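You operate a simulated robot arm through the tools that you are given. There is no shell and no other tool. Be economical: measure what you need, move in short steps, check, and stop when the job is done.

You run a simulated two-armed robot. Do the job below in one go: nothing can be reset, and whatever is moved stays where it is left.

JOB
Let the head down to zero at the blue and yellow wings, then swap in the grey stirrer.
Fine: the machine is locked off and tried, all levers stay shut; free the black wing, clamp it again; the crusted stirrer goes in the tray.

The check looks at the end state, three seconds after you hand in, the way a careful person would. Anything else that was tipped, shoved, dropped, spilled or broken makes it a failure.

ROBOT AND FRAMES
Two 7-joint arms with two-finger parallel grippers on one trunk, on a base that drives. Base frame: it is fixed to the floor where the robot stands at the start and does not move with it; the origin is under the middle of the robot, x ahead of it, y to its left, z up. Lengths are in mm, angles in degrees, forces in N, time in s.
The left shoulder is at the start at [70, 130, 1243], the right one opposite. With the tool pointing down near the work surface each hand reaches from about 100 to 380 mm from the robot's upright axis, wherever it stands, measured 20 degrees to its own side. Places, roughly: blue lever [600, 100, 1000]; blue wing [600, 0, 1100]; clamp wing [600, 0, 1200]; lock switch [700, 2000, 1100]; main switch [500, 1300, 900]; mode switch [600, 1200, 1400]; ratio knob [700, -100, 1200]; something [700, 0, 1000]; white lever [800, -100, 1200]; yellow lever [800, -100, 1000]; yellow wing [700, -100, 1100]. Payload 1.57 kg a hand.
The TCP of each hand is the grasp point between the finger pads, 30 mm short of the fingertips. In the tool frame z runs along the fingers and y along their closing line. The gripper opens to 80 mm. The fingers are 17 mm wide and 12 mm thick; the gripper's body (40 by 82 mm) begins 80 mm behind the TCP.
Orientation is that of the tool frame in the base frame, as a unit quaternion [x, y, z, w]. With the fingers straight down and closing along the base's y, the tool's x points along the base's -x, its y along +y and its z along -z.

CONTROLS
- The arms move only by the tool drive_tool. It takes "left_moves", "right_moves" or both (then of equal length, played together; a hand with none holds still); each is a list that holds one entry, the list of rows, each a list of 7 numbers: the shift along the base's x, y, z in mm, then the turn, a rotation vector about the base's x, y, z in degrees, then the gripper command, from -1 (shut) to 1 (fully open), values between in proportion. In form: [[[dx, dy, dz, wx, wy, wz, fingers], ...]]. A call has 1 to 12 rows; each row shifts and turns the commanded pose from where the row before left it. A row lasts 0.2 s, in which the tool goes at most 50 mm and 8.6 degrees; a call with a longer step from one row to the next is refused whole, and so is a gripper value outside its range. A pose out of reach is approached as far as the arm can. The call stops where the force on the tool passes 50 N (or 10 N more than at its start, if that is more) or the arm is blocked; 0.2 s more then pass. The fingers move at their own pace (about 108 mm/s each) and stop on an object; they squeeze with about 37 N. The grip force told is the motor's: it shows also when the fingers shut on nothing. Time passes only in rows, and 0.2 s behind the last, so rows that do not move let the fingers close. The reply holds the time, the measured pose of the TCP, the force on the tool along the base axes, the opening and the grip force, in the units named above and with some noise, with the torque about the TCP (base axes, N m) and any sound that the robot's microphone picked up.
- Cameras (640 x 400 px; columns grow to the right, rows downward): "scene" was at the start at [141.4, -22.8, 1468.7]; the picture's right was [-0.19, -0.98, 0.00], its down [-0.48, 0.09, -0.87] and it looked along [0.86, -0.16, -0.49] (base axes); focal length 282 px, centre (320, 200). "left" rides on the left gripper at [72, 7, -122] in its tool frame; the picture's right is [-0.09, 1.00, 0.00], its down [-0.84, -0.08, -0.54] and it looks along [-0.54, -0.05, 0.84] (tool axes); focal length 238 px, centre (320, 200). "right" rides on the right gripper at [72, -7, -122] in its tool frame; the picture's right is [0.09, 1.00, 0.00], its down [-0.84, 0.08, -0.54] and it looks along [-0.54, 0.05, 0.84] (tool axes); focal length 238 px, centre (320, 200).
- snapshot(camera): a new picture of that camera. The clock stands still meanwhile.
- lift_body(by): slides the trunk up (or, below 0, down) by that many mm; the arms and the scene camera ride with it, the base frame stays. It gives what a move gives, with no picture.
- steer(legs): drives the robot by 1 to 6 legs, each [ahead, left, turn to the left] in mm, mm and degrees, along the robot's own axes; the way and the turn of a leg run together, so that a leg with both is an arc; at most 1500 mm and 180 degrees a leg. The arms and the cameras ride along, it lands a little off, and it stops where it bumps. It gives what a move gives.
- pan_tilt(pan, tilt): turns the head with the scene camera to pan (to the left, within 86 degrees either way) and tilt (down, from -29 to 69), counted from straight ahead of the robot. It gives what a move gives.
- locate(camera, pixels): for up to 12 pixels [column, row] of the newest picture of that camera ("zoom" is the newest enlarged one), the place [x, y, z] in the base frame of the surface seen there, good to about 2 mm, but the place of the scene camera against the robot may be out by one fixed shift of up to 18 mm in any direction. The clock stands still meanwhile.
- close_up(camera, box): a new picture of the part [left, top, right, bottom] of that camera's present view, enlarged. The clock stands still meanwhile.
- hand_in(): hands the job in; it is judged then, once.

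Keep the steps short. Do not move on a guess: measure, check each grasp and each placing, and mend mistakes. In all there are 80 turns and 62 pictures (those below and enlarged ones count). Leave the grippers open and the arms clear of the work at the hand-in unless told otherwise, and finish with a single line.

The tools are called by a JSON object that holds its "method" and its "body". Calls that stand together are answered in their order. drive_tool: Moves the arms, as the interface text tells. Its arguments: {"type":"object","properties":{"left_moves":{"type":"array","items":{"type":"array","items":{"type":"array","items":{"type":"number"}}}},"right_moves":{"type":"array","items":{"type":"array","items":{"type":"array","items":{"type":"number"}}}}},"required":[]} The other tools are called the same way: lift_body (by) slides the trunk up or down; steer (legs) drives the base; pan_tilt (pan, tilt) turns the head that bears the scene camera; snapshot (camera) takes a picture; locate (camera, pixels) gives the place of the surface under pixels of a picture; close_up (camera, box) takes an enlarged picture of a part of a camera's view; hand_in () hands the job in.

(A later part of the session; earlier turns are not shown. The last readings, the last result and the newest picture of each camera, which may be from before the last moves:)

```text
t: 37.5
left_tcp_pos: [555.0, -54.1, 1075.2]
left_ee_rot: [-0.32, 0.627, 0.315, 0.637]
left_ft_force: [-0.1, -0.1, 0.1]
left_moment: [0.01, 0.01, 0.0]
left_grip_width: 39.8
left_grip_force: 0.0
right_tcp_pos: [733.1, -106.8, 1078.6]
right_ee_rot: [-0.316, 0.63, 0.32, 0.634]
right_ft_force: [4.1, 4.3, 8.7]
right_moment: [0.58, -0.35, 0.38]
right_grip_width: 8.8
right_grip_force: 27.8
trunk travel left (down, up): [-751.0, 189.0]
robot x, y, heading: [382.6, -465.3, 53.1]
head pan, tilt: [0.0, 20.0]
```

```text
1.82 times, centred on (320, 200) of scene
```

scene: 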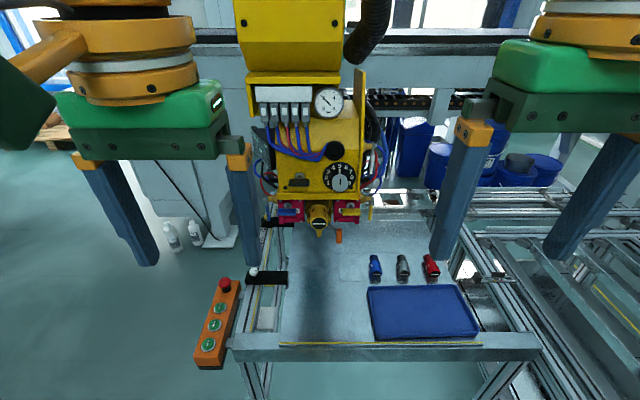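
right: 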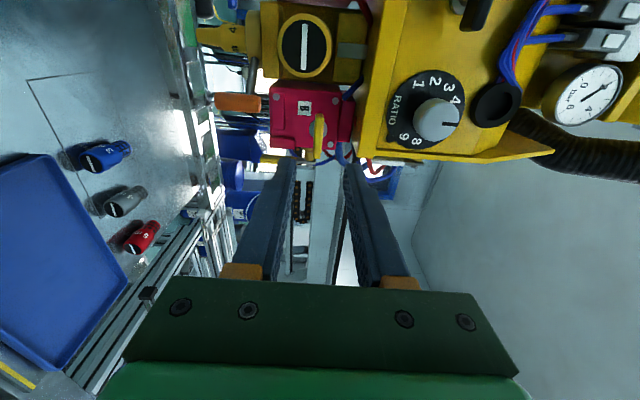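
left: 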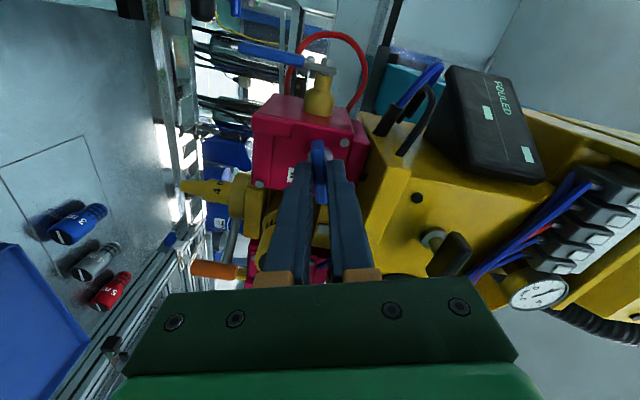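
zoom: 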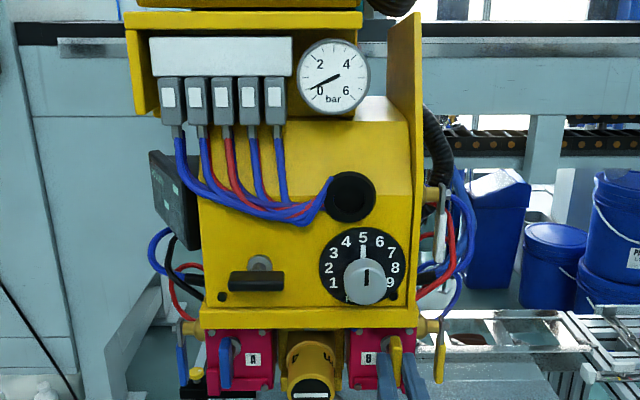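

Gauge has dropped to near zero. Releasing the yellow wing and retreating with the right hand; at the same time the left hand rolls and rises to face the black wing.

{"method": "drive_tool", "body": {"left_moves": [[[2.5, -6.4, 8.8, 4.9, 6.58, 0, -0.2], [2.5, -6.4, 8.8, 4.9, 6.58, 0, -0.2], [2.5, -6.4, 8.8, 4.9, 6.58, 0, -0.2], [2.5, -6.4, 8.8, 4.9, 6.58, 0, -0.2], [2.5, -6.4, 8.8, 4.9, 6.58, 0, -0.2], [2.5, -6.4, 8.8, 4.9, 6.58, 0, -0.2], [2.5, -6.4, 8.8, 4.9, 6.58, 0, -0.2], [2.5, -6.4, 8.8, 4.9, 6.58, 0, -0.2], [2.5, -6.4, 8.8, 4.9, 6.58, 0, -0.2], [2.5, -6.4, 8.8, 4.9, 6.58, 0, -0.2], [2.5, -6.4, 8.8, 4.9, 6.58, 0, -0.2]]], "right_moves": [[[0, 0, 0, 0, 0, 0, -0.3], [0, 0, 0, 0, 0, 0, -0.3], [-15, -20, 0, 0, 0, 0, -0.3], [-15, -20, 0, 0, 0, 0, -0.3], [-15, -20, 0, 0, 0, 0, -0.3], [-15, -20, 0, 0, 0, 0, -0.3], [10, -8, 0, 0, 0, 0, 0.2], [10, -8, 0, 0, 0, 0, 0.2], [10, -8, 0, 0, 0, 0, 0.2], [10, -8, 0, 0, 0, 0, 0.2], [10, -8, 0, 0, 0, 0, 0.2]]]}}

{"method": "snapshot", "body": {"camera": "left"}}

{"method": "close_up", "body": {"camera": "scene", "box": [260, 90, 380, 310]}}

```text
t: 39.9
left_tcp_pos: [584.3, -124.7, 1170.9]
left_ee_rot: [0.225, 0.671, 0.669, 0.228]
left_ft_force: [0.2, 0.2, -0.8]
left_moment: [-0.01, 0.0, 0.02]
left_grip_width: 32.1
left_grip_force: 0.1
left hand out of reach, approached as far as the arm can: row 1
right_tcp_pos: [721.3, -183.9, 1065.0]
right_ee_rot: [-0.316, 0.631, 0.32, 0.632]
right_ft_force: [0.4, 1.0, 0.7]
right_moment: [-0.03, 0.0, -0.01]
right_grip_width: 47.9
right_grip_force: 0.0
right hand out of reach, approached as far as the arm can: row 6, 7, 8, 9, 10, 11
trunk travel left (down, up): [-751.0, 189.0]
robot x, y, heading: [379.1, -467.6, 53.0]
head pan, tilt: [0.0, 20.0]
```

```text
31 pictures are left
```

left: 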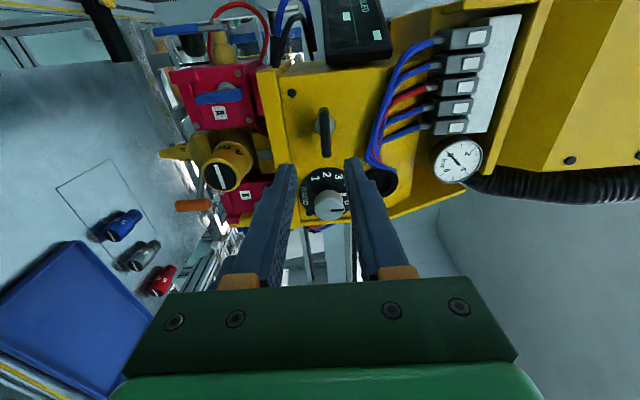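

```text
1.82 times, centred on (320, 200) of scene
```

zoom: 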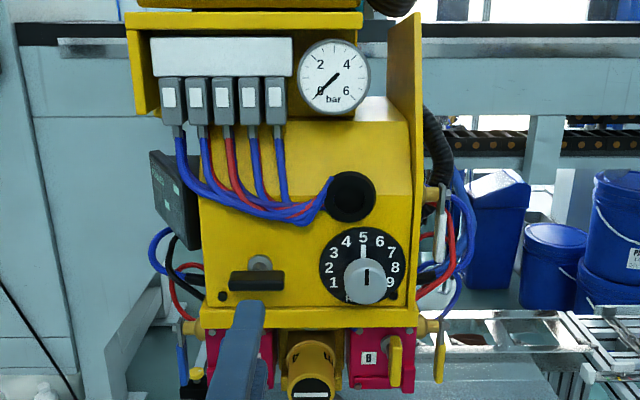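

Gauge is at zero. Measuring the black wing at about (325,108)–(326,158) in the left view.

{"method": "locate", "body": {"camera": "left", "pixels": [[324, 112], [325, 132], [326, 154], [325, 121], [300, 130], [330, 207]]}}

```text
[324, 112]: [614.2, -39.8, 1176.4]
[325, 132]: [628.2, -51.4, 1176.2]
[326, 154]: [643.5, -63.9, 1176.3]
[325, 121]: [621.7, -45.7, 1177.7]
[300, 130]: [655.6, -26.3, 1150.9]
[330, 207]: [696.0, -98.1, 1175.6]
```

Centre (629,−52,1176). Approach, then verify.

{"method": "drive_tool", "body": {"left_moves": [[[8.8, 15, 1, 0, 0, 0, -0.2], [8.8, 15, 1, 0, 0, 0, -0.2], [8.8, 15, 1, 0, 0, 0, -0.2], [8.7, 14.9, 1, 0, 0, 0, -0.2]]]}}

{"method": "close_up", "body": {"camera": "left", "box": [200, 80, 440, 240]}}

```text
t: 40.9
left_tcp_pos: [619.1, -62.3, 1173.3]
left_ee_rot: [0.224, 0.672, 0.668, 0.228]
left_ft_force: [0.0, 0.9, -0.2]
left_moment: [0.0, -0.02, 0.04]
left_grip_width: 31.8
left_grip_force: 0.0
right_tcp_pos: [722.1, -183.6, 1064.8]
right_ee_rot: [-0.315, 0.632, 0.319, 0.632]
right_ft_force: [0.3, 0.9, 0.2]
right_moment: [-0.01, -0.01, -0.03]
right_grip_width: 48.0
right_grip_force: 0.1
trunk travel left (down, up): [-751.0, 189.0]
robot x, y, heading: [383.9, -463.6, 53.1]
head pan, tilt: [0.0, 20.0]
```

```text
2.50 times, centred on (320, 160) of left
```

zoom: 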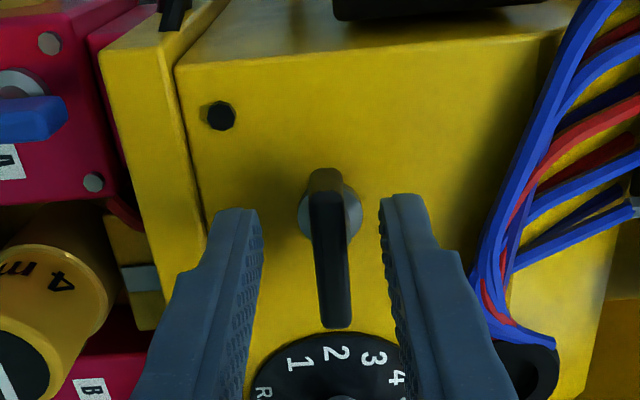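

Well placed; raise 2 mm, close, and test 16° anticlockwise.

{"method": "drive_tool", "body": {"left_moves": [[[0, 0, 2, 0, 0, 0, -0.6], [0, 0, 0, 0, 0, 0, -1], [0, 0, 0, 0, 0, 0, -1], [0, 0, 0, -4.9, -6.58, 0, -1], [0, 0, 0, -4.9, -6.58, 0, -1]]]}}

{"method": "close_up", "body": {"camera": "left", "box": [200, 80, 440, 240]}}

```text
t: 42.1
left_tcp_pos: [620.2, -62.5, 1174.6]
left_ee_rot: [0.126, 0.697, 0.628, 0.322]
left_ft_force: [-3.7, -4.9, -17.9]
left_moment: [0.21, -0.13, -0.57]
left_grip_width: 8.9
left_grip_force: 27.0
right_tcp_pos: [721.2, -182.7, 1065.4]
right_ee_rot: [-0.315, 0.632, 0.318, 0.633]
right_ft_force: [-0.4, -1.4, 0.3]
right_moment: [0.01, 0.02, -0.04]
right_grip_width: 47.9
right_grip_force: 0.0
trunk travel left (down, up): [-751.0, 189.0]
robot x, y, heading: [383.6, -462.8, 53.1]
head pan, tilt: [0.0, 20.0]
```

```text
2.50 times, centred on (320, 160) of left
```

zoom: 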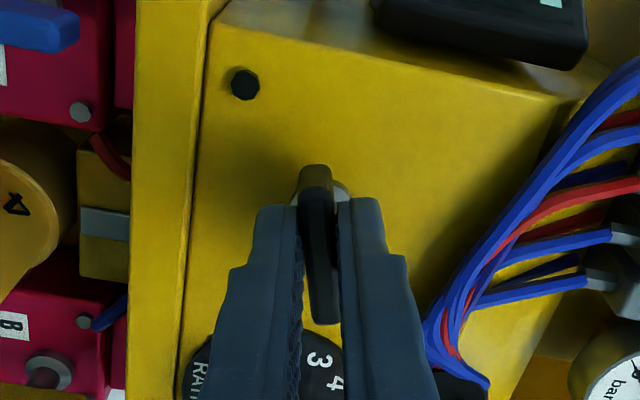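

Turning freely. Completing the 90°.

{"method": "drive_tool", "body": {"left_moves": [[[0, 0, -1, -4.9, -6.58, 0, -1], [0, 0, -1, -4.9, -6.58, 0, -1], [0, 0, 0, -4.9, -6.58, 0, -1], [0, 0, 0, -4.9, -6.58, 0, -1], [0, 0, 0, -4.9, -6.58, 0, -1], [0, 0, 0, -4.9, -6.58, 0, -1], [0, 0, 0, -4.9, -6.58, 0, -1], [0, 0, 0, -4.9, -6.58, 0, -1], [0, 0, 0, -4.9, -6.58, 0, -1]]]}}

```text
t: 44.1
left_tcp_pos: [622.9, -63.8, 1174.0]
left_ee_rot: [-0.319, 0.628, 0.315, 0.637]
left_ft_force: [2.2, -8.0, -17.2]
left_moment: [0.0, 0.58, 0.34]
left_grip_width: 9.1
left_grip_force: 27.5
right_tcp_pos: [724.6, -184.4, 1065.0]
right_ee_rot: [-0.315, 0.632, 0.319, 0.632]
right_ft_force: [0.2, 0.3, -0.1]
right_moment: [-0.03, -0.01, 0.01]
right_grip_width: 47.9
right_grip_force: 0.0
trunk travel left (down, up): [-751.0, 189.0]
robot x, y, heading: [384.8, -465.2, 53.2]
head pan, tilt: [0.0, 20.0]
```

Black wing is vertical, at the stop. Releasing it and moving the left hand clear; then the right hand tilts 45° down in front of the stirrer cap (cap centre (674,−64,1063)).

{"method": "drive_tool", "body": {"left_moves": [[[0, 0, 0, 0, 0, 0, -0.3], [0, 0, 0, 0, 0, 0, -0.3], [-15, -20, 0, 0, 0, 0, -0.3], [-15, -20, 0, 0, 0, 0, -0.3], [-15, -20, 0, 0, 0, 0, -0.3], [-10, 7.5, 6, 0, 0, 0, -0.3], [-10, 7.5, 6, 0, 0, 0, -0.3], [-10, 7.5, 6, 0, 0, 0, -0.3], [-10, 7.5, 6, 0, 0, 0, -0.3], [-10, 7.5, 6, 0, 0, 0, -0.3], [-10, 7.5, 6, 0, 0, 0, -0.3], [0, 0, 0, 0, 0, 0, -0.3]]], "right_moves": [[[0, 0, 0, 0, 0, 0, 0.6], [0, 0, 0, 0, 0, 0, 0.6], [0, 0, 0, -6, 4.5, 0, 0.6], [0, 0, 0, -6, 4.5, 0, 0.6], [0, 0, 0, -6, 4.5, 0, 0.6], [0, 0, 0, -6, 4.5, 0, 0.6], [0, 0, 0, -6, 4.5, 0, 0.6], [-13.7, 12, 1.5, -6, 4.5, 0, 0.6], [-13.7, 12, 1.5, 0, 0, 0, 0.6], [-13.7, 12, 1.5, 0, 0, 0, 0.6], [-13.7, 12, 1.5, 0, 0, 0, 0.6], [-13.7, 12, 1.5, 0, 0, 0, 0.6]]]}}

{"method": "snapshot", "body": {"camera": "right"}}

```text
t: 46.7
left_tcp_pos: [530.0, -74.2, 1219.4]
left_ee_rot: [-0.32, 0.627, 0.315, 0.637]
left_ft_force: [-0.8, 0.9, 0.6]
left_moment: [-0.03, -0.01, -0.01]
left_grip_width: 28.1
left_grip_force: 0.0
left hand out of reach, approached as far as the arm can: row 7, 8, 9, 10
right_tcp_pos: [653.9, -119.2, 1074.7]
right_ee_rot: [-0.412, 0.827, 0.173, 0.342]
right_ft_force: [-0.5, 0.0, -0.4]
right_moment: [0.0, 0.0, 0.01]
right_grip_width: 63.9
right_grip_force: 0.0
right hand out of reach, approached as far as the arm can: row 3
trunk travel left (down, up): [-751.0, 189.0]
robot x, y, heading: [382.4, -463.8, 53.2]
head pan, tilt: [0.0, 20.0]
```

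```text
27 pictures are left
```

right: 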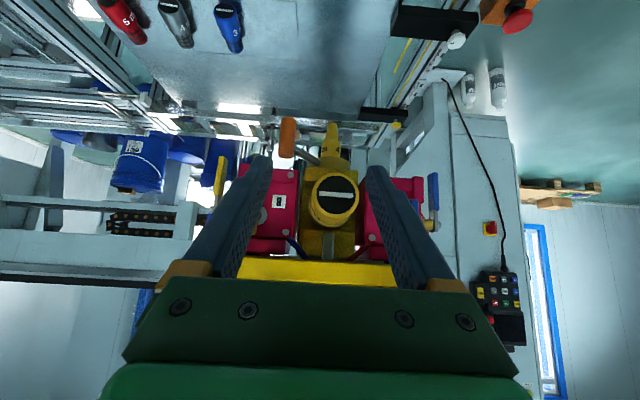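

Cap circle at (335,195), fingers centred at ~318. Measuring cap edges and depth.

{"method": "locate", "body": {"camera": "right", "pixels": [[335, 195], [312, 195], [358, 195], [330, 218], [322, 224], [352, 218], [335, 165], [305, 240], [335, 177]]}}

{"method": "close_up", "body": {"camera": "right", "box": [250, 110, 430, 260]}}

```text
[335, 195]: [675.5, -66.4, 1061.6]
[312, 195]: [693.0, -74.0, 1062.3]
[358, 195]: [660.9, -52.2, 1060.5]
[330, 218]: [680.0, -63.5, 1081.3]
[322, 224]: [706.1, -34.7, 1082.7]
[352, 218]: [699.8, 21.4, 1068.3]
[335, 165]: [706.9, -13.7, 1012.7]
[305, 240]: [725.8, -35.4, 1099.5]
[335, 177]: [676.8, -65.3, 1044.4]
```

```text
2.67 times, centred on (340, 185) of right
```

zoom: 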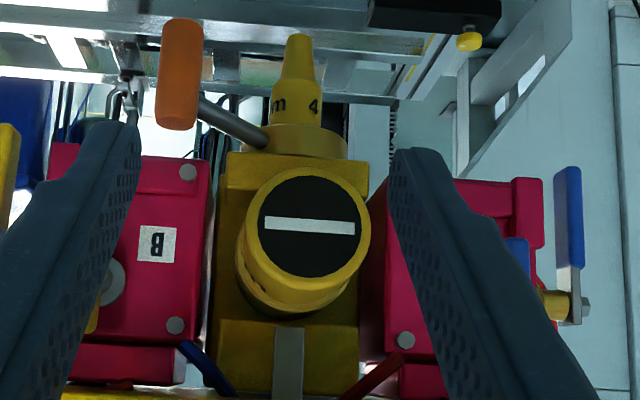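

Cap is 39 mm across, centre line t≈580, z 1062, holder begins 41 mm behind the cap front. Moving in, straddling the cap, and closing.

{"method": "drive_tool", "body": {"right_moves": [[[6.4, 14.8, -0.9, 0, 0, 0, 0.6], [6.4, 14.8, -0.9, 0, 0, 0, 0.6], [6.3, 14.8, -0.9, 0, 0, 0, 0.6], [6.3, 14.8, -1, 0, 0, 0, 0.6], [0, 0, 0, 0, 0, 0, 0.2], [0, 0, 0, 0, 0, 0, -0.2], [0, 0, 0, 0, 0, 0, -1], [0, 0, 0, 0, 0, 0, -1]]]}}

{"method": "close_up", "body": {"camera": "right", "box": [250, 110, 430, 260]}}

```text
t: 48.5
left_tcp_pos: [528.2, -71.6, 1218.0]
left_ee_rot: [-0.32, 0.627, 0.314, 0.637]
left_ft_force: [-0.7, 0.4, -0.5]
left_moment: [-0.01, 0.01, 0.01]
left_grip_width: 28.1
left_grip_force: 0.0
right_tcp_pos: [677.9, -59.4, 1071.0]
right_ee_rot: [-0.412, 0.826, 0.173, 0.344]
right_ft_force: [-5.7, 5.0, -0.9]
right_moment: [0.05, 0.11, 0.8]
right_grip_width: 39.8
right_grip_force: 36.4
trunk travel left (down, up): [-751.0, 189.0]
robot x, y, heading: [381.5, -463.5, 53.0]
head pan, tilt: [0.0, 20.0]
```

```text
2.67 times, centred on (340, 185) of right
```

zoom: 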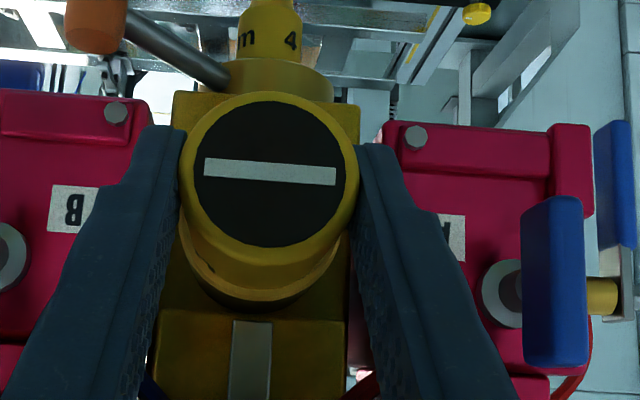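

Firm grip (39.8 mm, 36 N). Pulling straight out, gently at first.

{"method": "drive_tool", "body": {"right_moves": [[[-3, -4, 0, 0, 0, 0, -1], [-4.8, -6.4, 0, 0, 0, 0, -1], [-6, -8, 0, 0, 0, 0, -1], [-6, -8, 0, 0, 0, 0, -1]]]}}

```text
t: 49.5
left_tcp_pos: [531.3, -74.8, 1219.1]
left_ee_rot: [-0.318, 0.627, 0.313, 0.638]
left_ft_force: [1.0, 0.1, 0.4]
left_moment: [0.0, 0.01, -0.01]
left_grip_width: 28.0
left_grip_force: 0.1
right_tcp_pos: [658.5, -86.0, 1069.4]
right_ee_rot: [-0.411, 0.827, 0.173, 0.344]
right_ft_force: [-2.1, 0.7, 0.3]
right_moment: [0.01, 0.0, 0.12]
right_grip_width: 39.7
right_grip_force: 36.7
trunk travel left (down, up): [-751.0, 189.0]
robot x, y, heading: [382.4, -463.7, 53.1]
head pan, tilt: [0.0, 20.0]
```

Comes out freely. Pulling another 45 mm, then checking.

{"method": "drive_tool", "body": {"right_moves": [[[-9, -12, 0, 0, 0, 0, -1], [-9, -12, 0, 0, 0, 0, -1], [-9, -12, 0, 0, 0, 0, -1]]]}}

{"method": "steer", "body": {"legs": [[-100, 0, 0]]}}

{"method": "snapshot", "body": {"camera": "right"}}

```text
t: 50.3
left_tcp_pos: [531.6, -73.4, 1219.8]
left_ee_rot: [-0.319, 0.627, 0.315, 0.637]
left_ft_force: [0.5, -0.1, -0.3]
left_moment: [0.0, 0.0, 0.0]
left_grip_width: 27.9
left_grip_force: 0.1
right_tcp_pos: [631.1, -123.5, 1070.6]
right_ee_rot: [-0.411, 0.826, 0.173, 0.343]
right_ft_force: [0.3, -0.7, 0.8]
right_moment: [-0.01, -0.01, 0.02]
right_grip_width: 39.4
right_grip_force: 37.0
trunk travel left (down, up): [-751.0, 189.0]
robot x, y, heading: [379.2, -460.5, 53.5]
head pan, tilt: [0.0, 20.0]
```

```text
t: 51.4
left_tcp_pos: [474.9, -149.7, 1218.4]
left_ee_rot: [-0.319, 0.628, 0.313, 0.637]
left_ft_force: [0.1, -0.2, -0.3]
left_moment: [-0.05, 0.0, 0.0]
left_grip_width: 27.8
left_grip_force: 0.1
right_tcp_pos: [574.3, -199.4, 1068.0]
right_ee_rot: [-0.412, 0.827, 0.173, 0.341]
right_ft_force: [0.1, 0.4, -0.2]
right_moment: [-0.02, 0.03, -0.01]
right_grip_width: 39.8
right_grip_force: 36.5
trunk travel left (down, up): [-751.0, 189.0]
robot x, y, heading: [322.1, -543.6, 53.1]
head pan, tilt: [0.0, 20.0]
```

```text
24 pictures are left
```

right: 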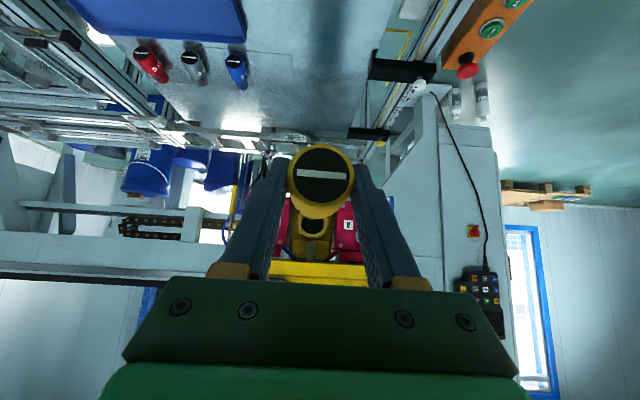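

Out cleanly; the empty socket is visible. Measuring the tray and grey stirrer from this hand camera.

{"method": "locate", "body": {"camera": "right", "pixels": [[238, 30], [110, 30], [175, 37], [245, 42], [160, 5], [225, 5], [186, 53], [198, 80], [192, 68], [150, 60], [235, 65], [236, 8]]}}

{"method": "close_up", "body": {"camera": "right", "box": [50, 0, 270, 120]}}

```text
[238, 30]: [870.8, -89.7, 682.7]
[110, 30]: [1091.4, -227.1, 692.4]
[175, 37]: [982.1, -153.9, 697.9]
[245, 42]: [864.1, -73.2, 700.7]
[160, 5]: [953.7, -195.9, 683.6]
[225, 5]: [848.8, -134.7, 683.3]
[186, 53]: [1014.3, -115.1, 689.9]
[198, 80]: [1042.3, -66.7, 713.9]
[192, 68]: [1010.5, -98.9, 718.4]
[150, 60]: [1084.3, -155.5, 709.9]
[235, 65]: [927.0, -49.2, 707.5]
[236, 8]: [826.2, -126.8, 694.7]
```

```text
2.91 times, centred on (160, 60) of right
```

zoom: 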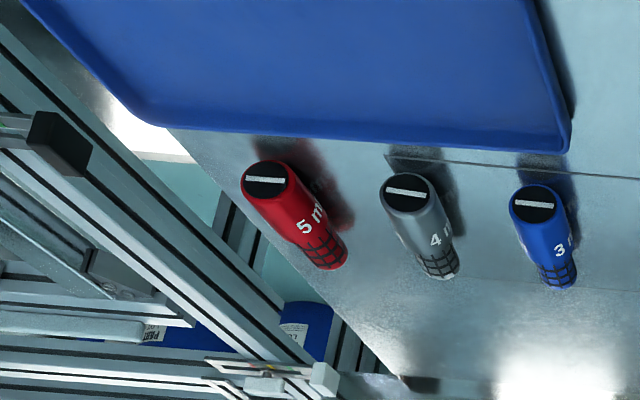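

Tray floor z≈683, rim ≈698, spanning t 740–1040; grey stirrer just behind it. I tuck the left hand back to pointing down, and shift the right hand 60 mm to the right.

{"method": "drive_tool", "body": {"left_moves": [[[-5.2, -6.9, -3.3, -6.57, 4.9, 0, 0], [-5.2, -6.9, -3.3, -6.57, 4.9, 0, 0], [-5.2, -6.9, -3.3, -6.57, 4.9, 0, 0], [-5.2, -6.9, -3.3, -6.57, 4.9, 0, 0], [-5.2, -6.9, -3.3, -6.57, 4.9, 0, 0], [-5.2, -6.9, -3.3, -6.57, 4.9, 0, 0], [-5.2, -6.9, -3.3, -6.57, 4.9, 0, 0], [-5.2, -6.9, -3.3, -6.57, 4.9, 0, 0], [-5.2, -6.9, -3.3, -6.57, 4.9, 0, 0], [-5.2, -6.9, -3.3, -6.57, 4.9, 0, 0], [-5.2, -6.9, -3.3, -6.57, 4.9, 0, 0]]], "right_moves": [[[4.4, -3.3, 0, 0, 0, 0, -1], [4.4, -3.3, 0, 0, 0, 0, -1], [4.4, -3.3, 0, 0, 0, 0, -1], [4.4, -3.3, 0, 0, 0, 0, -1], [4.4, -3.3, 0, 0, 0, 0, -1], [4.4, -3.3, 0, 0, 0, 0, -1], [4.4, -3.3, 0, 0, 0, 0, -1], [4.4, -3.3, 0, 0, 0, 0, -1], [4.4, -3.3, 0, 0, 0, 0, -1], [4.4, -3.3, 0, 0, 0, 0, -1], [4.4, -3.3, 0, 0, 0, 0, -1]]]}}

{"method": "steer", "body": {"legs": [[0, -208, 0]]}}

{"method": "lift_body", "body": {"by": -290}}

```text
t: 53.8
left_tcp_pos: [417.5, -230.3, 1183.1]
left_ee_rot: [-0.453, 0.891, 0.001, 0.003]
left_ft_force: [0.2, 0.7, 0.2]
left_moment: [-0.02, -0.02, 0.01]
left_grip_width: 39.9
left_grip_force: 0.1
right_tcp_pos: [621.9, -238.1, 1069.1]
right_ee_rot: [-0.411, 0.827, 0.174, 0.343]
right_ft_force: [-0.2, -0.4, -1.8]
right_moment: [-0.04, 0.05, -0.01]
right_grip_width: 39.7
right_grip_force: 36.9
trunk travel left (down, up): [-751.0, 189.0]
robot x, y, heading: [324.8, -544.1, 53.0]
head pan, tilt: [0.0, 20.0]
```

```text
t: 55.4
left_tcp_pos: [580.9, -353.1, 1183.1]
left_ee_rot: [-0.451, 0.893, -0.001, 0.004]
left_ft_force: [-0.8, -1.6, -0.2]
left_moment: [-0.02, 0.0, 0.0]
left_grip_width: 40.1
left_grip_force: 0.1
right_tcp_pos: [785.4, -362.2, 1068.5]
right_ee_rot: [-0.409, 0.828, 0.171, 0.344]
right_ft_force: [-0.5, -0.4, -1.6]
right_moment: [-0.04, -0.02, -0.01]
right_grip_width: 39.6
right_grip_force: 36.3
trunk travel left (down, up): [-751.0, 189.0]
robot x, y, heading: [487.7, -664.0, 52.8]
head pan, tilt: [0.0, 20.0]
```

```text
t: 58.4
left_tcp_pos: [582.9, -355.4, 894.2]
left_ee_rot: [-0.451, 0.892, 0.001, 0.003]
left_ft_force: [-0.1, 0.3, -0.1]
left_moment: [0.0, 0.04, -0.01]
left_grip_width: 40.0
left_grip_force: 0.1
right_tcp_pos: [787.9, -366.3, 779.8]
right_ee_rot: [-0.409, 0.828, 0.173, 0.344]
right_ft_force: [0.1, -0.2, -0.5]
right_moment: [-0.04, 0.03, 0.0]
right_grip_width: 39.4
right_grip_force: 37.5
trunk travel left (down, up): [-461.0, 479.0]
robot x, y, heading: [491.6, -666.0, 52.8]
head pan, tilt: [0.0, 20.0]
```

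Driving forward 180 mm to bring the stirrer over the tray (still ~65 mm above the rim).

{"method": "steer", "body": {"legs": [[182, 0, 0.4]]}}

{"method": "pan_tilt", "body": {"pan": -10, "tilt": 50}}

{"method": "snapshot", "body": {"camera": "scene"}}

{"method": "snapshot", "body": {"camera": "right"}}

```text
t: 59.9
left_tcp_pos: [690.9, -209.3, 894.0]
left_ee_rot: [-0.454, 0.891, 0.0, 0.004]
left_ft_force: [0.4, 0.6, -0.3]
left_moment: [-0.02, 0.02, 0.02]
left_grip_width: 40.1
left_grip_force: 0.1
right_tcp_pos: [895.2, -217.6, 779.3]
right_ee_rot: [-0.412, 0.826, 0.174, 0.343]
right_ft_force: [0.1, -0.4, -1.2]
right_moment: [-0.02, 0.0, -0.01]
right_grip_width: 39.9
right_grip_force: 37.3
trunk travel left (down, up): [-461.0, 479.0]
robot x, y, heading: [595.4, -521.7, 53.1]
head pan, tilt: [0.0, 20.0]
```

```text
t: 60.8
left_tcp_pos: [689.2, -209.8, 893.3]
left_ee_rot: [-0.454, 0.891, 0.001, 0.003]
left_ft_force: [0.2, 1.0, -0.6]
left_moment: [0.0, -0.03, -0.02]
left_grip_width: 40.0
left_grip_force: 0.1
right_tcp_pos: [895.7, -217.4, 779.7]
right_ee_rot: [-0.411, 0.827, 0.173, 0.343]
right_ft_force: [0.3, -0.5, -0.8]
right_moment: [-0.05, 0.08, -0.03]
right_grip_width: 39.8
right_grip_force: 36.7
trunk travel left (down, up): [-461.0, 479.0]
robot x, y, heading: [598.6, -520.6, 53.1]
head pan, tilt: [-10.0, 50.0]
```

```text
22 pictures are left
```

scene: 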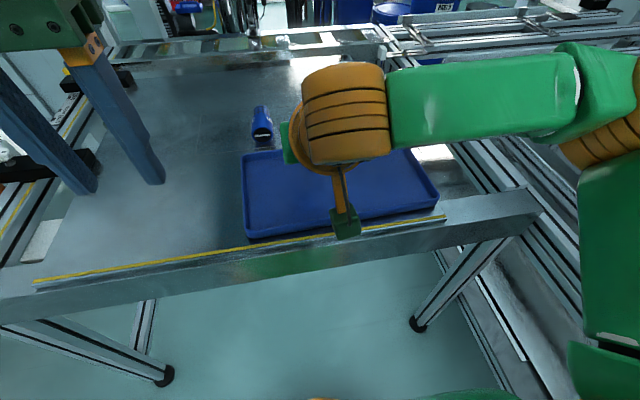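

```text
21 pictures are left
```

right: 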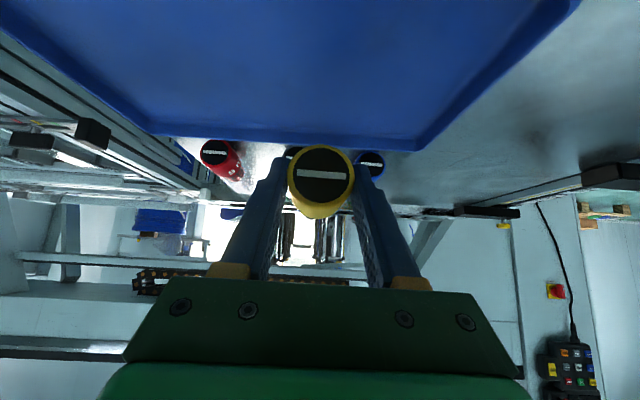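

Tray is straight below. Measuring its floor and rims from the hand camera.

{"method": "locate", "body": {"camera": "right", "pixels": [[300, 60], [380, 100], [250, 100], [300, 135], [425, 148], [408, 135], [570, 5], [215, 152], [290, 152], [370, 158], [160, 120]]}}

```text
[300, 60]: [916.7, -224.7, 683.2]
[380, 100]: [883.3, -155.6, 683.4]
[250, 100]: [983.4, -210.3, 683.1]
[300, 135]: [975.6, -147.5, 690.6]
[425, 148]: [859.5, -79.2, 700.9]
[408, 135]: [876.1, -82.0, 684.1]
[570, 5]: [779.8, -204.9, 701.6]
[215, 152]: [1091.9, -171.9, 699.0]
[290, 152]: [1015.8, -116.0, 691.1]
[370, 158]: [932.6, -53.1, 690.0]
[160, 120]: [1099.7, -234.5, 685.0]
```

Tray floor is z 683, so release at TCP z≈714. Lowering 64 mm gently.

{"method": "drive_tool", "body": {"right_moves": [[[0, 0, -14, 0, 0, 0, -1], [0, 0, -14, 0, 0, 0, -1], [0, 0, -14, 0, 0, 0, -1], [0, 0, -12, 0, 0, 0, -1], [0, 0, -7, 0, 0, 0, -1], [0, 0, -3, 0, 0, 0, -1]]]}}

{"method": "snapshot", "body": {"camera": "right"}}

```text
t: 62.2
left_tcp_pos: [690.1, -208.4, 893.9]
left_ee_rot: [-0.454, 0.891, 0.0, 0.003]
left_ft_force: [-0.9, 0.6, -0.6]
left_moment: [0.02, 0.02, -0.03]
left_grip_width: 40.3
left_grip_force: 0.1
right_tcp_pos: [896.3, -217.3, 715.6]
right_ee_rot: [-0.411, 0.827, 0.173, 0.343]
right_ft_force: [-0.7, -0.1, -0.9]
right_moment: [-0.03, 0.02, 0.04]
right_grip_width: 39.9
right_grip_force: 37.0
trunk travel left (down, up): [-461.0, 479.0]
robot x, y, heading: [595.1, -521.3, 53.4]
head pan, tilt: [-10.0, 50.0]
```

```text
20 pictures are left
```

right: 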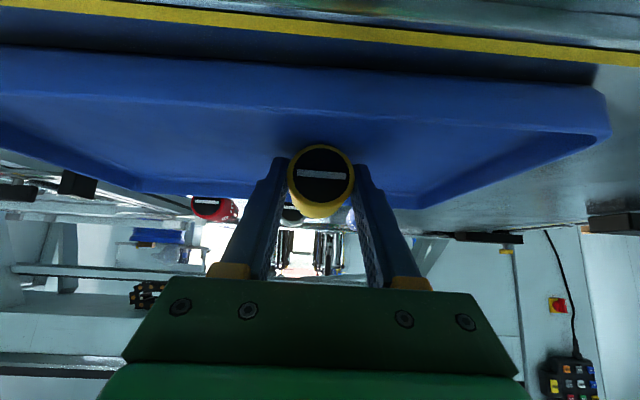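

Nearly down. Two more small steps, then open and withdraw up along the tool.

{"method": "drive_tool", "body": {"right_moves": [[[0, 0, -1.5, 0, 0, 0, -1], [0, 0, -1.5, 0, 0, 0, -1], [0, 0, 0, 0, 0, 0, 0], [0, 0, 0, 0, 0, 0, 0.3], [0, 0, 0, 0, 0, 0, 0.6], [0, 0, 0, 0, 0, 0, 0.6]]]}}

{"method": "drive_tool", "body": {"right_moves": [[[-6, -8, 10, 0, 0, 0, 0.6], [-6, -8, 12, 0, 0, 0, 0.6], [-6, -8, 12, 0, 0, 0, 0.6], [0, 0, 20, 0, 0, 0, 0.6], [0, 0, 30, 0, 0, 0, 0.6]]]}}

{"method": "snapshot", "body": {"camera": "right"}}

```text
t: 63.6
left_tcp_pos: [691.0, -210.2, 893.7]
left_ee_rot: [-0.454, 0.891, 0.001, 0.003]
left_ft_force: [-0.3, 0.1, 0.2]
left_moment: [-0.04, -0.02, 0.01]
left_grip_width: 40.0
left_grip_force: 0.1
right_tcp_pos: [896.1, -217.4, 711.4]
right_ee_rot: [-0.411, 0.826, 0.174, 0.343]
right_ft_force: [0.6, -1.0, -0.6]
right_moment: [0.03, -0.02, -0.01]
right_grip_width: 64.0
right_grip_force: 0.0
trunk travel left (down, up): [-461.0, 479.0]
robot x, y, heading: [594.7, -518.1, 52.9]
head pan, tilt: [-10.0, 50.0]
```

```text
t: 64.8
left_tcp_pos: [689.5, -210.5, 892.8]
left_ee_rot: [-0.454, 0.891, 0.001, 0.003]
left_ft_force: [-0.4, 0.4, 0.0]
left_moment: [-0.01, -0.01, -0.02]
left_grip_width: 39.8
left_grip_force: 0.0
right_tcp_pos: [876.9, -241.7, 797.4]
right_ee_rot: [-0.411, 0.826, 0.174, 0.344]
right_ft_force: [-1.0, -0.7, -0.3]
right_moment: [0.03, 0.0, -0.03]
right_grip_width: 64.0
right_grip_force: 0.1
trunk travel left (down, up): [-461.0, 479.0]
robot x, y, heading: [598.8, -521.7, 53.3]
head pan, tilt: [-10.0, 50.0]
```

```text
19 pictures are left
```

right: 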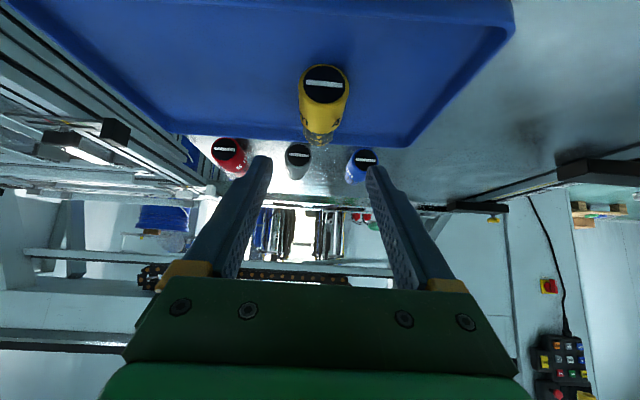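

The crusted stirrer lies in the tray. Now measuring the grey stirrer, around (298,155).

{"method": "close_up", "body": {"camera": "right", "box": [190, 120, 410, 220]}}

{"method": "locate", "body": {"camera": "right", "pixels": [[298, 154], [298, 166], [299, 172], [287, 154], [309, 154], [300, 176], [330, 160], [298, 145], [363, 159]]}}

```text
2.91 times, centred on (300, 170) of right
```

zoom: 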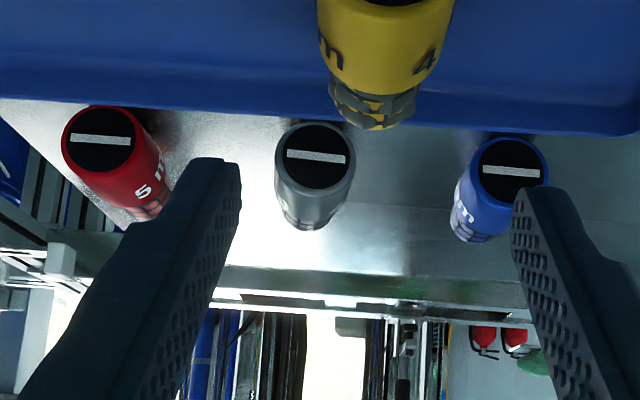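

```text
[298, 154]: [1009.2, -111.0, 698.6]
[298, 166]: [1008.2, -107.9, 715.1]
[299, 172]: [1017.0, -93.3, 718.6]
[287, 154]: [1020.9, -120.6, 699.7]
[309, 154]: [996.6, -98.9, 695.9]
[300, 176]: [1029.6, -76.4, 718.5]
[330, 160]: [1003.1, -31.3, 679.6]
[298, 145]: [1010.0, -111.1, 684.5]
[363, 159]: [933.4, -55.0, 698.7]
```

Grey cap front centre (1009,−110.5,698.5), axis parallel to heading 53.3°. I extend the arm 90 mm forward and 28 right at safe height, then drive in the rest.

{"method": "drive_tool", "body": {"right_moves": [[[19, 13.9, 0, 0, 0, 0, 0.6], [19, 13.9, 0, 0, 0, 0, 0.6], [19, 13.9, 0, 0, 0, 0, 0.6], [19, 13.9, 0, 0, 0, 0, 0.6]]]}}

{"method": "steer", "body": {"legs": [[50, 0, 0]]}}

```text
t: 65.8
left_tcp_pos: [691.3, -209.9, 893.0]
left_ee_rot: [-0.454, 0.891, 0.001, 0.005]
left_ft_force: [0.1, -0.5, -0.2]
left_moment: [-0.01, 0.01, 0.04]
left_grip_width: 40.2
left_grip_force: 0.2
right_tcp_pos: [952.6, -185.5, 796.3]
right_ee_rot: [-0.411, 0.827, 0.173, 0.343]
right_ft_force: [-0.7, 0.2, -0.3]
right_moment: [-0.05, -0.05, -0.02]
right_grip_width: 64.0
right_grip_force: 0.0
trunk travel left (down, up): [-461.0, 479.0]
robot x, y, heading: [594.3, -521.2, 53.2]
head pan, tilt: [-10.0, 50.0]
```

```text
t: 66.8
left_tcp_pos: [720.1, -169.3, 893.5]
left_ee_rot: [-0.455, 0.891, 0.001, 0.004]
left_ft_force: [-0.4, 0.2, 0.4]
left_moment: [0.0, 0.01, -0.02]
left_grip_width: 40.1
left_grip_force: 0.0
right_tcp_pos: [982.6, -145.6, 796.4]
right_ee_rot: [-0.413, 0.826, 0.174, 0.342]
right_ft_force: [-0.5, -0.1, 0.0]
right_moment: [0.0, 0.0, 0.02]
right_grip_width: 64.2
right_grip_force: 0.1
trunk travel left (down, up): [-461.0, 479.0]
robot x, y, heading: [631.3, -483.3, 53.4]
head pan, tilt: [-10.0, 50.0]
```

TCP is aligned sideways (t 875). Forward 47 mm above it, then straight down to z≈711.

{"method": "drive_tool", "body": {"right_moves": [[[14.1, 18.9, 0, 0, 0, 0, 0.6], [14.1, 18.9, 0, 0, 0, 0, 0.6], [0, 0, -15, 0, 0, 0, 0.6], [0, 0, -15, 0, 0, 0, 0.6], [0, 0, -15, 0, 0, 0, 0.6]]]}}

{"method": "close_up", "body": {"camera": "right", "box": [200, 60, 440, 260]}}

```text
t: 68.0
left_tcp_pos: [720.8, -169.5, 893.4]
left_ee_rot: [-0.455, 0.891, 0.001, 0.004]
left_ft_force: [-0.1, -0.3, -0.1]
left_moment: [-0.03, 0.0, 0.0]
left_grip_width: 40.0
left_grip_force: 0.0
right_tcp_pos: [1010.1, -108.2, 751.2]
right_ee_rot: [-0.413, 0.826, 0.174, 0.342]
right_ft_force: [-0.4, -0.4, 0.4]
right_moment: [0.01, 0.0, -0.03]
right_grip_width: 63.9
right_grip_force: 0.1
trunk travel left (down, up): [-461.0, 479.0]
robot x, y, heading: [625.2, -483.9, 53.1]
head pan, tilt: [-10.0, 50.0]
```

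```text
2.00 times, centred on (320, 160) of right
```

zoom: 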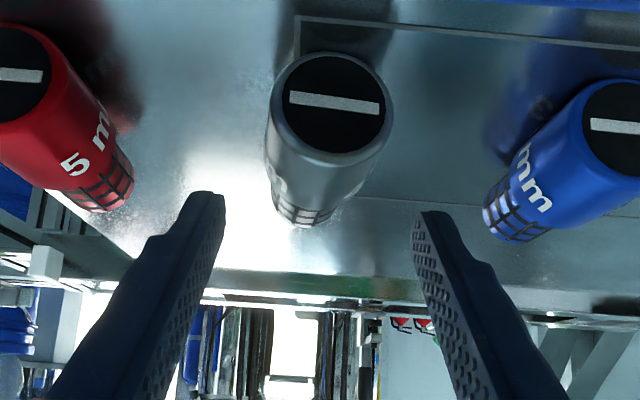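

Cap centred between the fingers. Lowering 40 mm and closing.

{"method": "drive_tool", "body": {"right_moves": [[[0, 0, -14, 0, 0, 0, 0.6], [0, 0, -14, 0, 0, 0, 0.6], [0, 0, -8, 0, 0, 0, 0.6], [0, 0, -4, 0, 0, 0, 0.6], [0, 0, 0, 0, 0, 0, 0.2], [0, 0, 0, 0, 0, 0, 0], [0, 0, 0, 0, 0, 0, -1], [0, 0, 0, 0, 0, 0, -1]]]}}

{"method": "close_up", "body": {"camera": "right", "box": [200, 60, 440, 260]}}

```text
t: 69.8
left_tcp_pos: [720.2, -170.1, 892.5]
left_ee_rot: [-0.455, 0.89, 0.002, 0.005]
left_ft_force: [0.2, -0.7, -0.1]
left_moment: [0.01, 0.0, 0.01]
left_grip_width: 40.0
left_grip_force: 0.2
right_tcp_pos: [1009.9, -107.5, 712.0]
right_ee_rot: [-0.413, 0.826, 0.174, 0.342]
right_ft_force: [-0.2, -0.4, -0.4]
right_moment: [-0.02, 0.04, 0.0]
right_grip_width: 39.6
right_grip_force: 37.1
trunk travel left (down, up): [-461.0, 479.0]
robot x, y, heading: [629.6, -481.7, 53.0]
head pan, tilt: [-10.0, 50.0]
```

```text
2.00 times, centred on (320, 160) of right
```

zoom: 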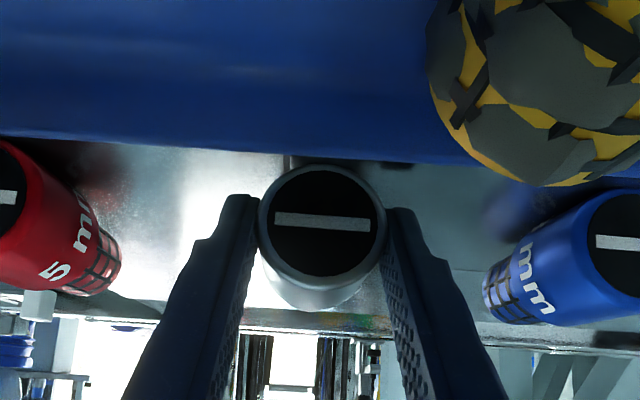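

Grey stirrer gripped (39.6 mm, 37 N). Lifting straight up 90, pulling back 94, then driving back and raising the trunk.

{"method": "drive_tool", "body": {"right_moves": [[[0, 0, 10, 0, 0, 0, -1], [0, 0, 20, 0, 0, 0, -1], [0, 0, 20, 0, 0, 0, -1], [0, 0, 20, 0, 0, 0, -1], [0, 0, 20, 0, 0, 0, -1], [-14, -18.8, 0, 0, 0, 0, -1], [-14, -18.8, 0, 0, 0, 0, -1], [-14, -18.8, 0, 0, 0, 0, -1], [-14, -18.8, 0, 0, 0, 0, -1]]]}}

{"method": "steer", "body": {"legs": [[-230, 0, 0]]}}

{"method": "lift_body", "body": {"by": 290}}

{"method": "steer", "body": {"legs": [[0, 295, 0]]}}

{"method": "snapshot", "body": {"camera": "right"}}

```text
t: 71.8
left_tcp_pos: [719.2, -169.0, 893.2]
left_ee_rot: [-0.455, 0.891, 0.001, 0.003]
left_ft_force: [-0.5, 0.3, 0.6]
left_moment: [-0.01, -0.01, -0.02]
left_grip_width: 39.9
left_grip_force: 0.1
right_tcp_pos: [952.9, -184.6, 802.8]
right_ee_rot: [-0.412, 0.826, 0.174, 0.343]
right_ft_force: [-0.4, -0.1, -0.8]
right_moment: [-0.02, 0.04, -0.01]
right_grip_width: 39.7
right_grip_force: 37.0
trunk travel left (down, up): [-461.0, 479.0]
robot x, y, heading: [629.6, -480.1, 53.2]
head pan, tilt: [-10.0, 50.0]
```

```text
t: 73.5
left_tcp_pos: [582.6, -352.7, 893.5]
left_ee_rot: [-0.454, 0.891, 0.001, 0.003]
left_ft_force: [0.0, 0.2, 0.1]
left_moment: [-0.03, -0.03, 0.02]
left_grip_width: 40.0
left_grip_force: 0.1
right_tcp_pos: [816.5, -366.5, 802.1]
right_ee_rot: [-0.411, 0.827, 0.174, 0.343]
right_ft_force: [0.1, 0.1, -0.7]
right_moment: [-0.01, 0.04, 0.01]
right_grip_width: 39.7
right_grip_force: 37.1
trunk travel left (down, up): [-461.0, 479.0]
robot x, y, heading: [489.6, -661.3, 53.1]
head pan, tilt: [-10.0, 50.0]
```

```text
t: 76.4
left_tcp_pos: [581.5, -352.5, 1183.1]
left_ee_rot: [-0.455, 0.891, 0.0, 0.003]
left_ft_force: [0.1, -0.4, 0.6]
left_moment: [0.0, 0.03, 0.0]
left_grip_width: 40.0
left_grip_force: 0.1
right_tcp_pos: [816.2, -365.7, 1091.0]
right_ee_rot: [-0.411, 0.826, 0.173, 0.344]
right_ft_force: [0.5, 0.2, -1.5]
right_moment: [-0.06, 0.01, -0.04]
right_grip_width: 39.9
right_grip_force: 36.8
trunk travel left (down, up): [-751.0, 189.0]
robot x, y, heading: [493.1, -663.5, 53.1]
head pan, tilt: [-10.0, 50.0]
```

```text
t: 78.4
left_tcp_pos: [346.1, -178.5, 1184.1]
left_ee_rot: [-0.457, 0.89, 0.001, 0.004]
left_ft_force: [0.4, -0.6, 0.2]
left_moment: [0.02, 0.01, 0.02]
left_grip_width: 40.0
left_grip_force: 0.1
right_tcp_pos: [580.2, -189.1, 1091.4]
right_ee_rot: [-0.415, 0.825, 0.177, 0.342]
right_ft_force: [0.3, 0.8, -0.3]
right_moment: [-0.07, 0.07, 0.02]
right_grip_width: 39.7
right_grip_force: 36.8
trunk travel left (down, up): [-751.0, 189.0]
robot x, y, heading: [252.6, -492.9, 53.4]
head pan, tilt: [-10.0, 50.0]
```

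```text
15 pictures are left
```

right: 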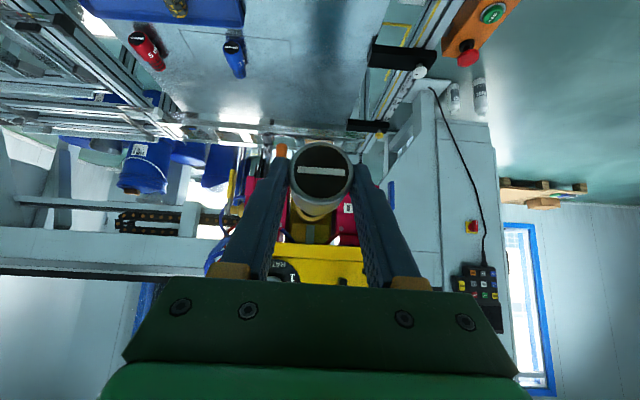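

Grey stirrer faces the socket. Measuring its cap in the hand to know its axis relative to the TCP.

{"method": "locate", "body": {"camera": "right", "pixels": [[321, 172], [300, 172], [343, 172], [321, 152], [321, 190], [310, 230], [350, 209], [281, 200]]}}

{"method": "close_up", "body": {"camera": "right", "box": [220, 120, 420, 270]}}

```text
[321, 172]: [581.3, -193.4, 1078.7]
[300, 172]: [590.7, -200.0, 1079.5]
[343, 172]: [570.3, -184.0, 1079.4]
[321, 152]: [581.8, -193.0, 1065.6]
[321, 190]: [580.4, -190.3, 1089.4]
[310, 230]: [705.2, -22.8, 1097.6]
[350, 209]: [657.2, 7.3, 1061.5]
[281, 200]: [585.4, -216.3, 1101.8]
```

```text
2.67 times, centred on (320, 195) of right
```

zoom: 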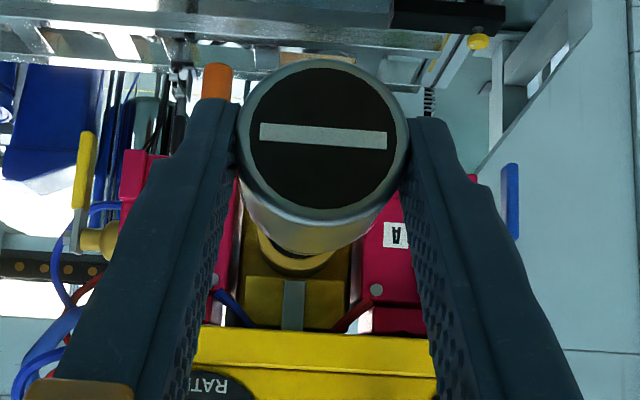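

Stirrer axis is 12.9 mm below the TCP. Target TCP for insertion: t 579.5, z 1074.3, final n −353. Driving 95 mm ahead, then fine alignment.

{"method": "steer", "body": {"legs": [[95, 0, -0.3]]}}

{"method": "drive_tool", "body": {"right_moves": [[[0, 0, -8.5, 0, 0, -0.3, -1], [0, 0, -8.5, 0, 0, 0, -1], [0, 0, 0, 0, 0, 0, -1]]]}}

```text
t: 79.5
left_tcp_pos: [400.3, -104.9, 1184.4]
left_ee_rot: [-0.454, 0.891, 0.002, 0.005]
left_ft_force: [0.1, -0.8, -0.4]
left_moment: [0.01, -0.02, -0.02]
left_grip_width: 40.0
left_grip_force: 0.0
right_tcp_pos: [634.0, -117.7, 1092.3]
right_ee_rot: [-0.411, 0.826, 0.174, 0.345]
right_ft_force: [-0.4, -0.7, -0.4]
right_moment: [-0.04, 0.01, 0.03]
right_grip_width: 39.8
right_grip_force: 36.6
trunk travel left (down, up): [-751.0, 189.0]
robot x, y, heading: [315.3, -414.6, 53.4]
head pan, tilt: [-10.0, 50.0]
```

```text
t: 80.3
left_tcp_pos: [404.3, -101.7, 1183.0]
left_ee_rot: [-0.455, 0.89, 0.001, 0.004]
left_ft_force: [0.6, 0.1, 1.3]
left_moment: [-0.03, -0.01, 0.0]
left_grip_width: 39.8
left_grip_force: 0.1
right_tcp_pos: [636.8, -114.5, 1073.7]
right_ee_rot: [-0.411, 0.827, 0.173, 0.342]
right_ft_force: [-0.2, 0.1, -1.2]
right_moment: [-0.04, 0.01, -0.02]
right_grip_width: 39.5
right_grip_force: 37.1
trunk travel left (down, up): [-751.0, 189.0]
robot x, y, heading: [310.0, -413.2, 53.2]
head pan, tilt: [-10.0, 50.0]
```

Aligned: t 579.2, z 1073.7, yaw 53.3°. Inserting slowly, 40 mm, stopping on force.

{"method": "drive_tool", "body": {"right_moves": [[[4.8, 6.4, 0, 0, 0, 0, -1], [4.8, 6.4, 0, 0, 0, 0, -1], [4.8, 6.4, 0, 0, 0, 0, -1], [4.8, 6.4, 0, 0, 0, 0, -1], [4.8, 6.4, 0, 0, 0, 0, -1]]]}}

{"method": "close_up", "body": {"camera": "right", "box": [220, 120, 420, 270]}}

```text
t: 81.5
left_tcp_pos: [402.3, -101.1, 1183.2]
left_ee_rot: [-0.455, 0.891, 0.001, 0.003]
left_ft_force: [1.3, -0.7, 0.6]
left_moment: [0.03, -0.01, 0.02]
left_grip_width: 40.2
left_grip_force: 0.1
right_tcp_pos: [659.5, -82.0, 1073.2]
right_ee_rot: [-0.411, 0.827, 0.174, 0.342]
right_ft_force: [0.8, 0.1, -1.3]
right_moment: [-0.07, -0.01, 0.02]
right_grip_width: 39.6
right_grip_force: 37.1
trunk travel left (down, up): [-751.0, 189.0]
robot x, y, heading: [309.7, -411.8, 53.2]
head pan, tilt: [-10.0, 50.0]
```

```text
2.67 times, centred on (320, 195) of right
```

zoom: 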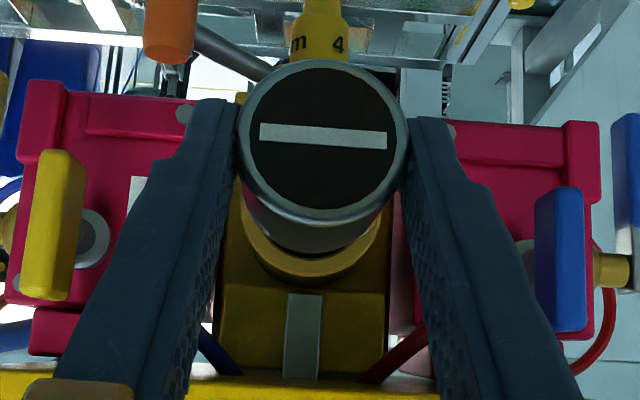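

No resistance; the cage is entering the socket. Pushing the remaining ~25 mm gently until it seats.

{"method": "drive_tool", "body": {"right_moves": [[[3.6, 4.8, 0, 0, 0, 0, -1], [3.6, 4.8, 0, 0, 0, 0, -1], [3.6, 4.8, 0, 0, 0, 0, -1], [2.4, 3.2, 0, 0, 0, 0, -1], [1.8, 2.4, 0, 0, 0, 0, -1], [1.2, 1.6, 0, 0, 0, 0, -1]]]}}

{"method": "close_up", "body": {"camera": "right", "box": [220, 120, 420, 270]}}

```text
t: 82.9
left_tcp_pos: [400.4, -104.9, 1183.9]
left_ee_rot: [-0.455, 0.891, 0.001, 0.004]
left_ft_force: [-0.5, -0.6, 0.3]
left_moment: [-0.03, -0.02, 0.01]
left_grip_width: 40.0
left_grip_force: 0.0
right_tcp_pos: [673.5, -62.5, 1075.1]
right_ee_rot: [-0.411, 0.827, 0.173, 0.344]
right_ft_force: [-6.9, -7.4, -4.6]
right_moment: [-0.32, 0.23, 0.11]
right_grip_width: 39.6
right_grip_force: 36.9
trunk travel left (down, up): [-751.0, 189.0]
robot x, y, heading: [310.8, -411.5, 53.3]
head pan, tilt: [-10.0, 50.0]
```

```text
2.67 times, centred on (320, 195) of right
```

zoom: 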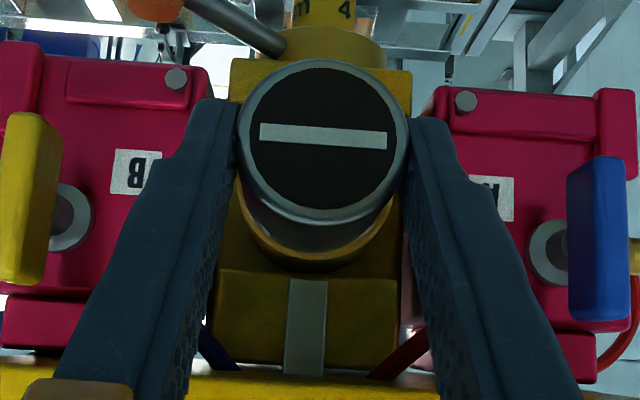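

At the expected depth with 10 N back-force. A little extra push to confirm it is against the stop.

{"method": "drive_tool", "body": {"right_moves": [[[1.2, 1.6, 0, 0, 0, 0, -1], [1.2, 1.6, 0, 0, 0, 0, -1], [0, 0, 0, 0, 0, 0, -1]]]}}

```text
t: 83.7
left_tcp_pos: [397.9, -107.1, 1184.8]
left_ee_rot: [-0.455, 0.891, 0.002, 0.006]
left_ft_force: [0.0, 0.6, 0.3]
left_moment: [-0.03, 0.02, 0.02]
left_grip_width: 39.9
left_grip_force: 0.1
right_tcp_pos: [675.3, -64.4, 1075.6]
right_ee_rot: [-0.411, 0.827, 0.173, 0.342]
right_ft_force: [-16.7, -18.2, -20.6]
right_moment: [-0.56, 0.53, -0.32]
right_grip_width: 39.9
right_grip_force: 36.7
trunk travel left (down, up): [-751.0, 189.0]
robot x, y, heading: [310.5, -413.5, 53.2]
head pan, tilt: [-10.0, 50.0]
```

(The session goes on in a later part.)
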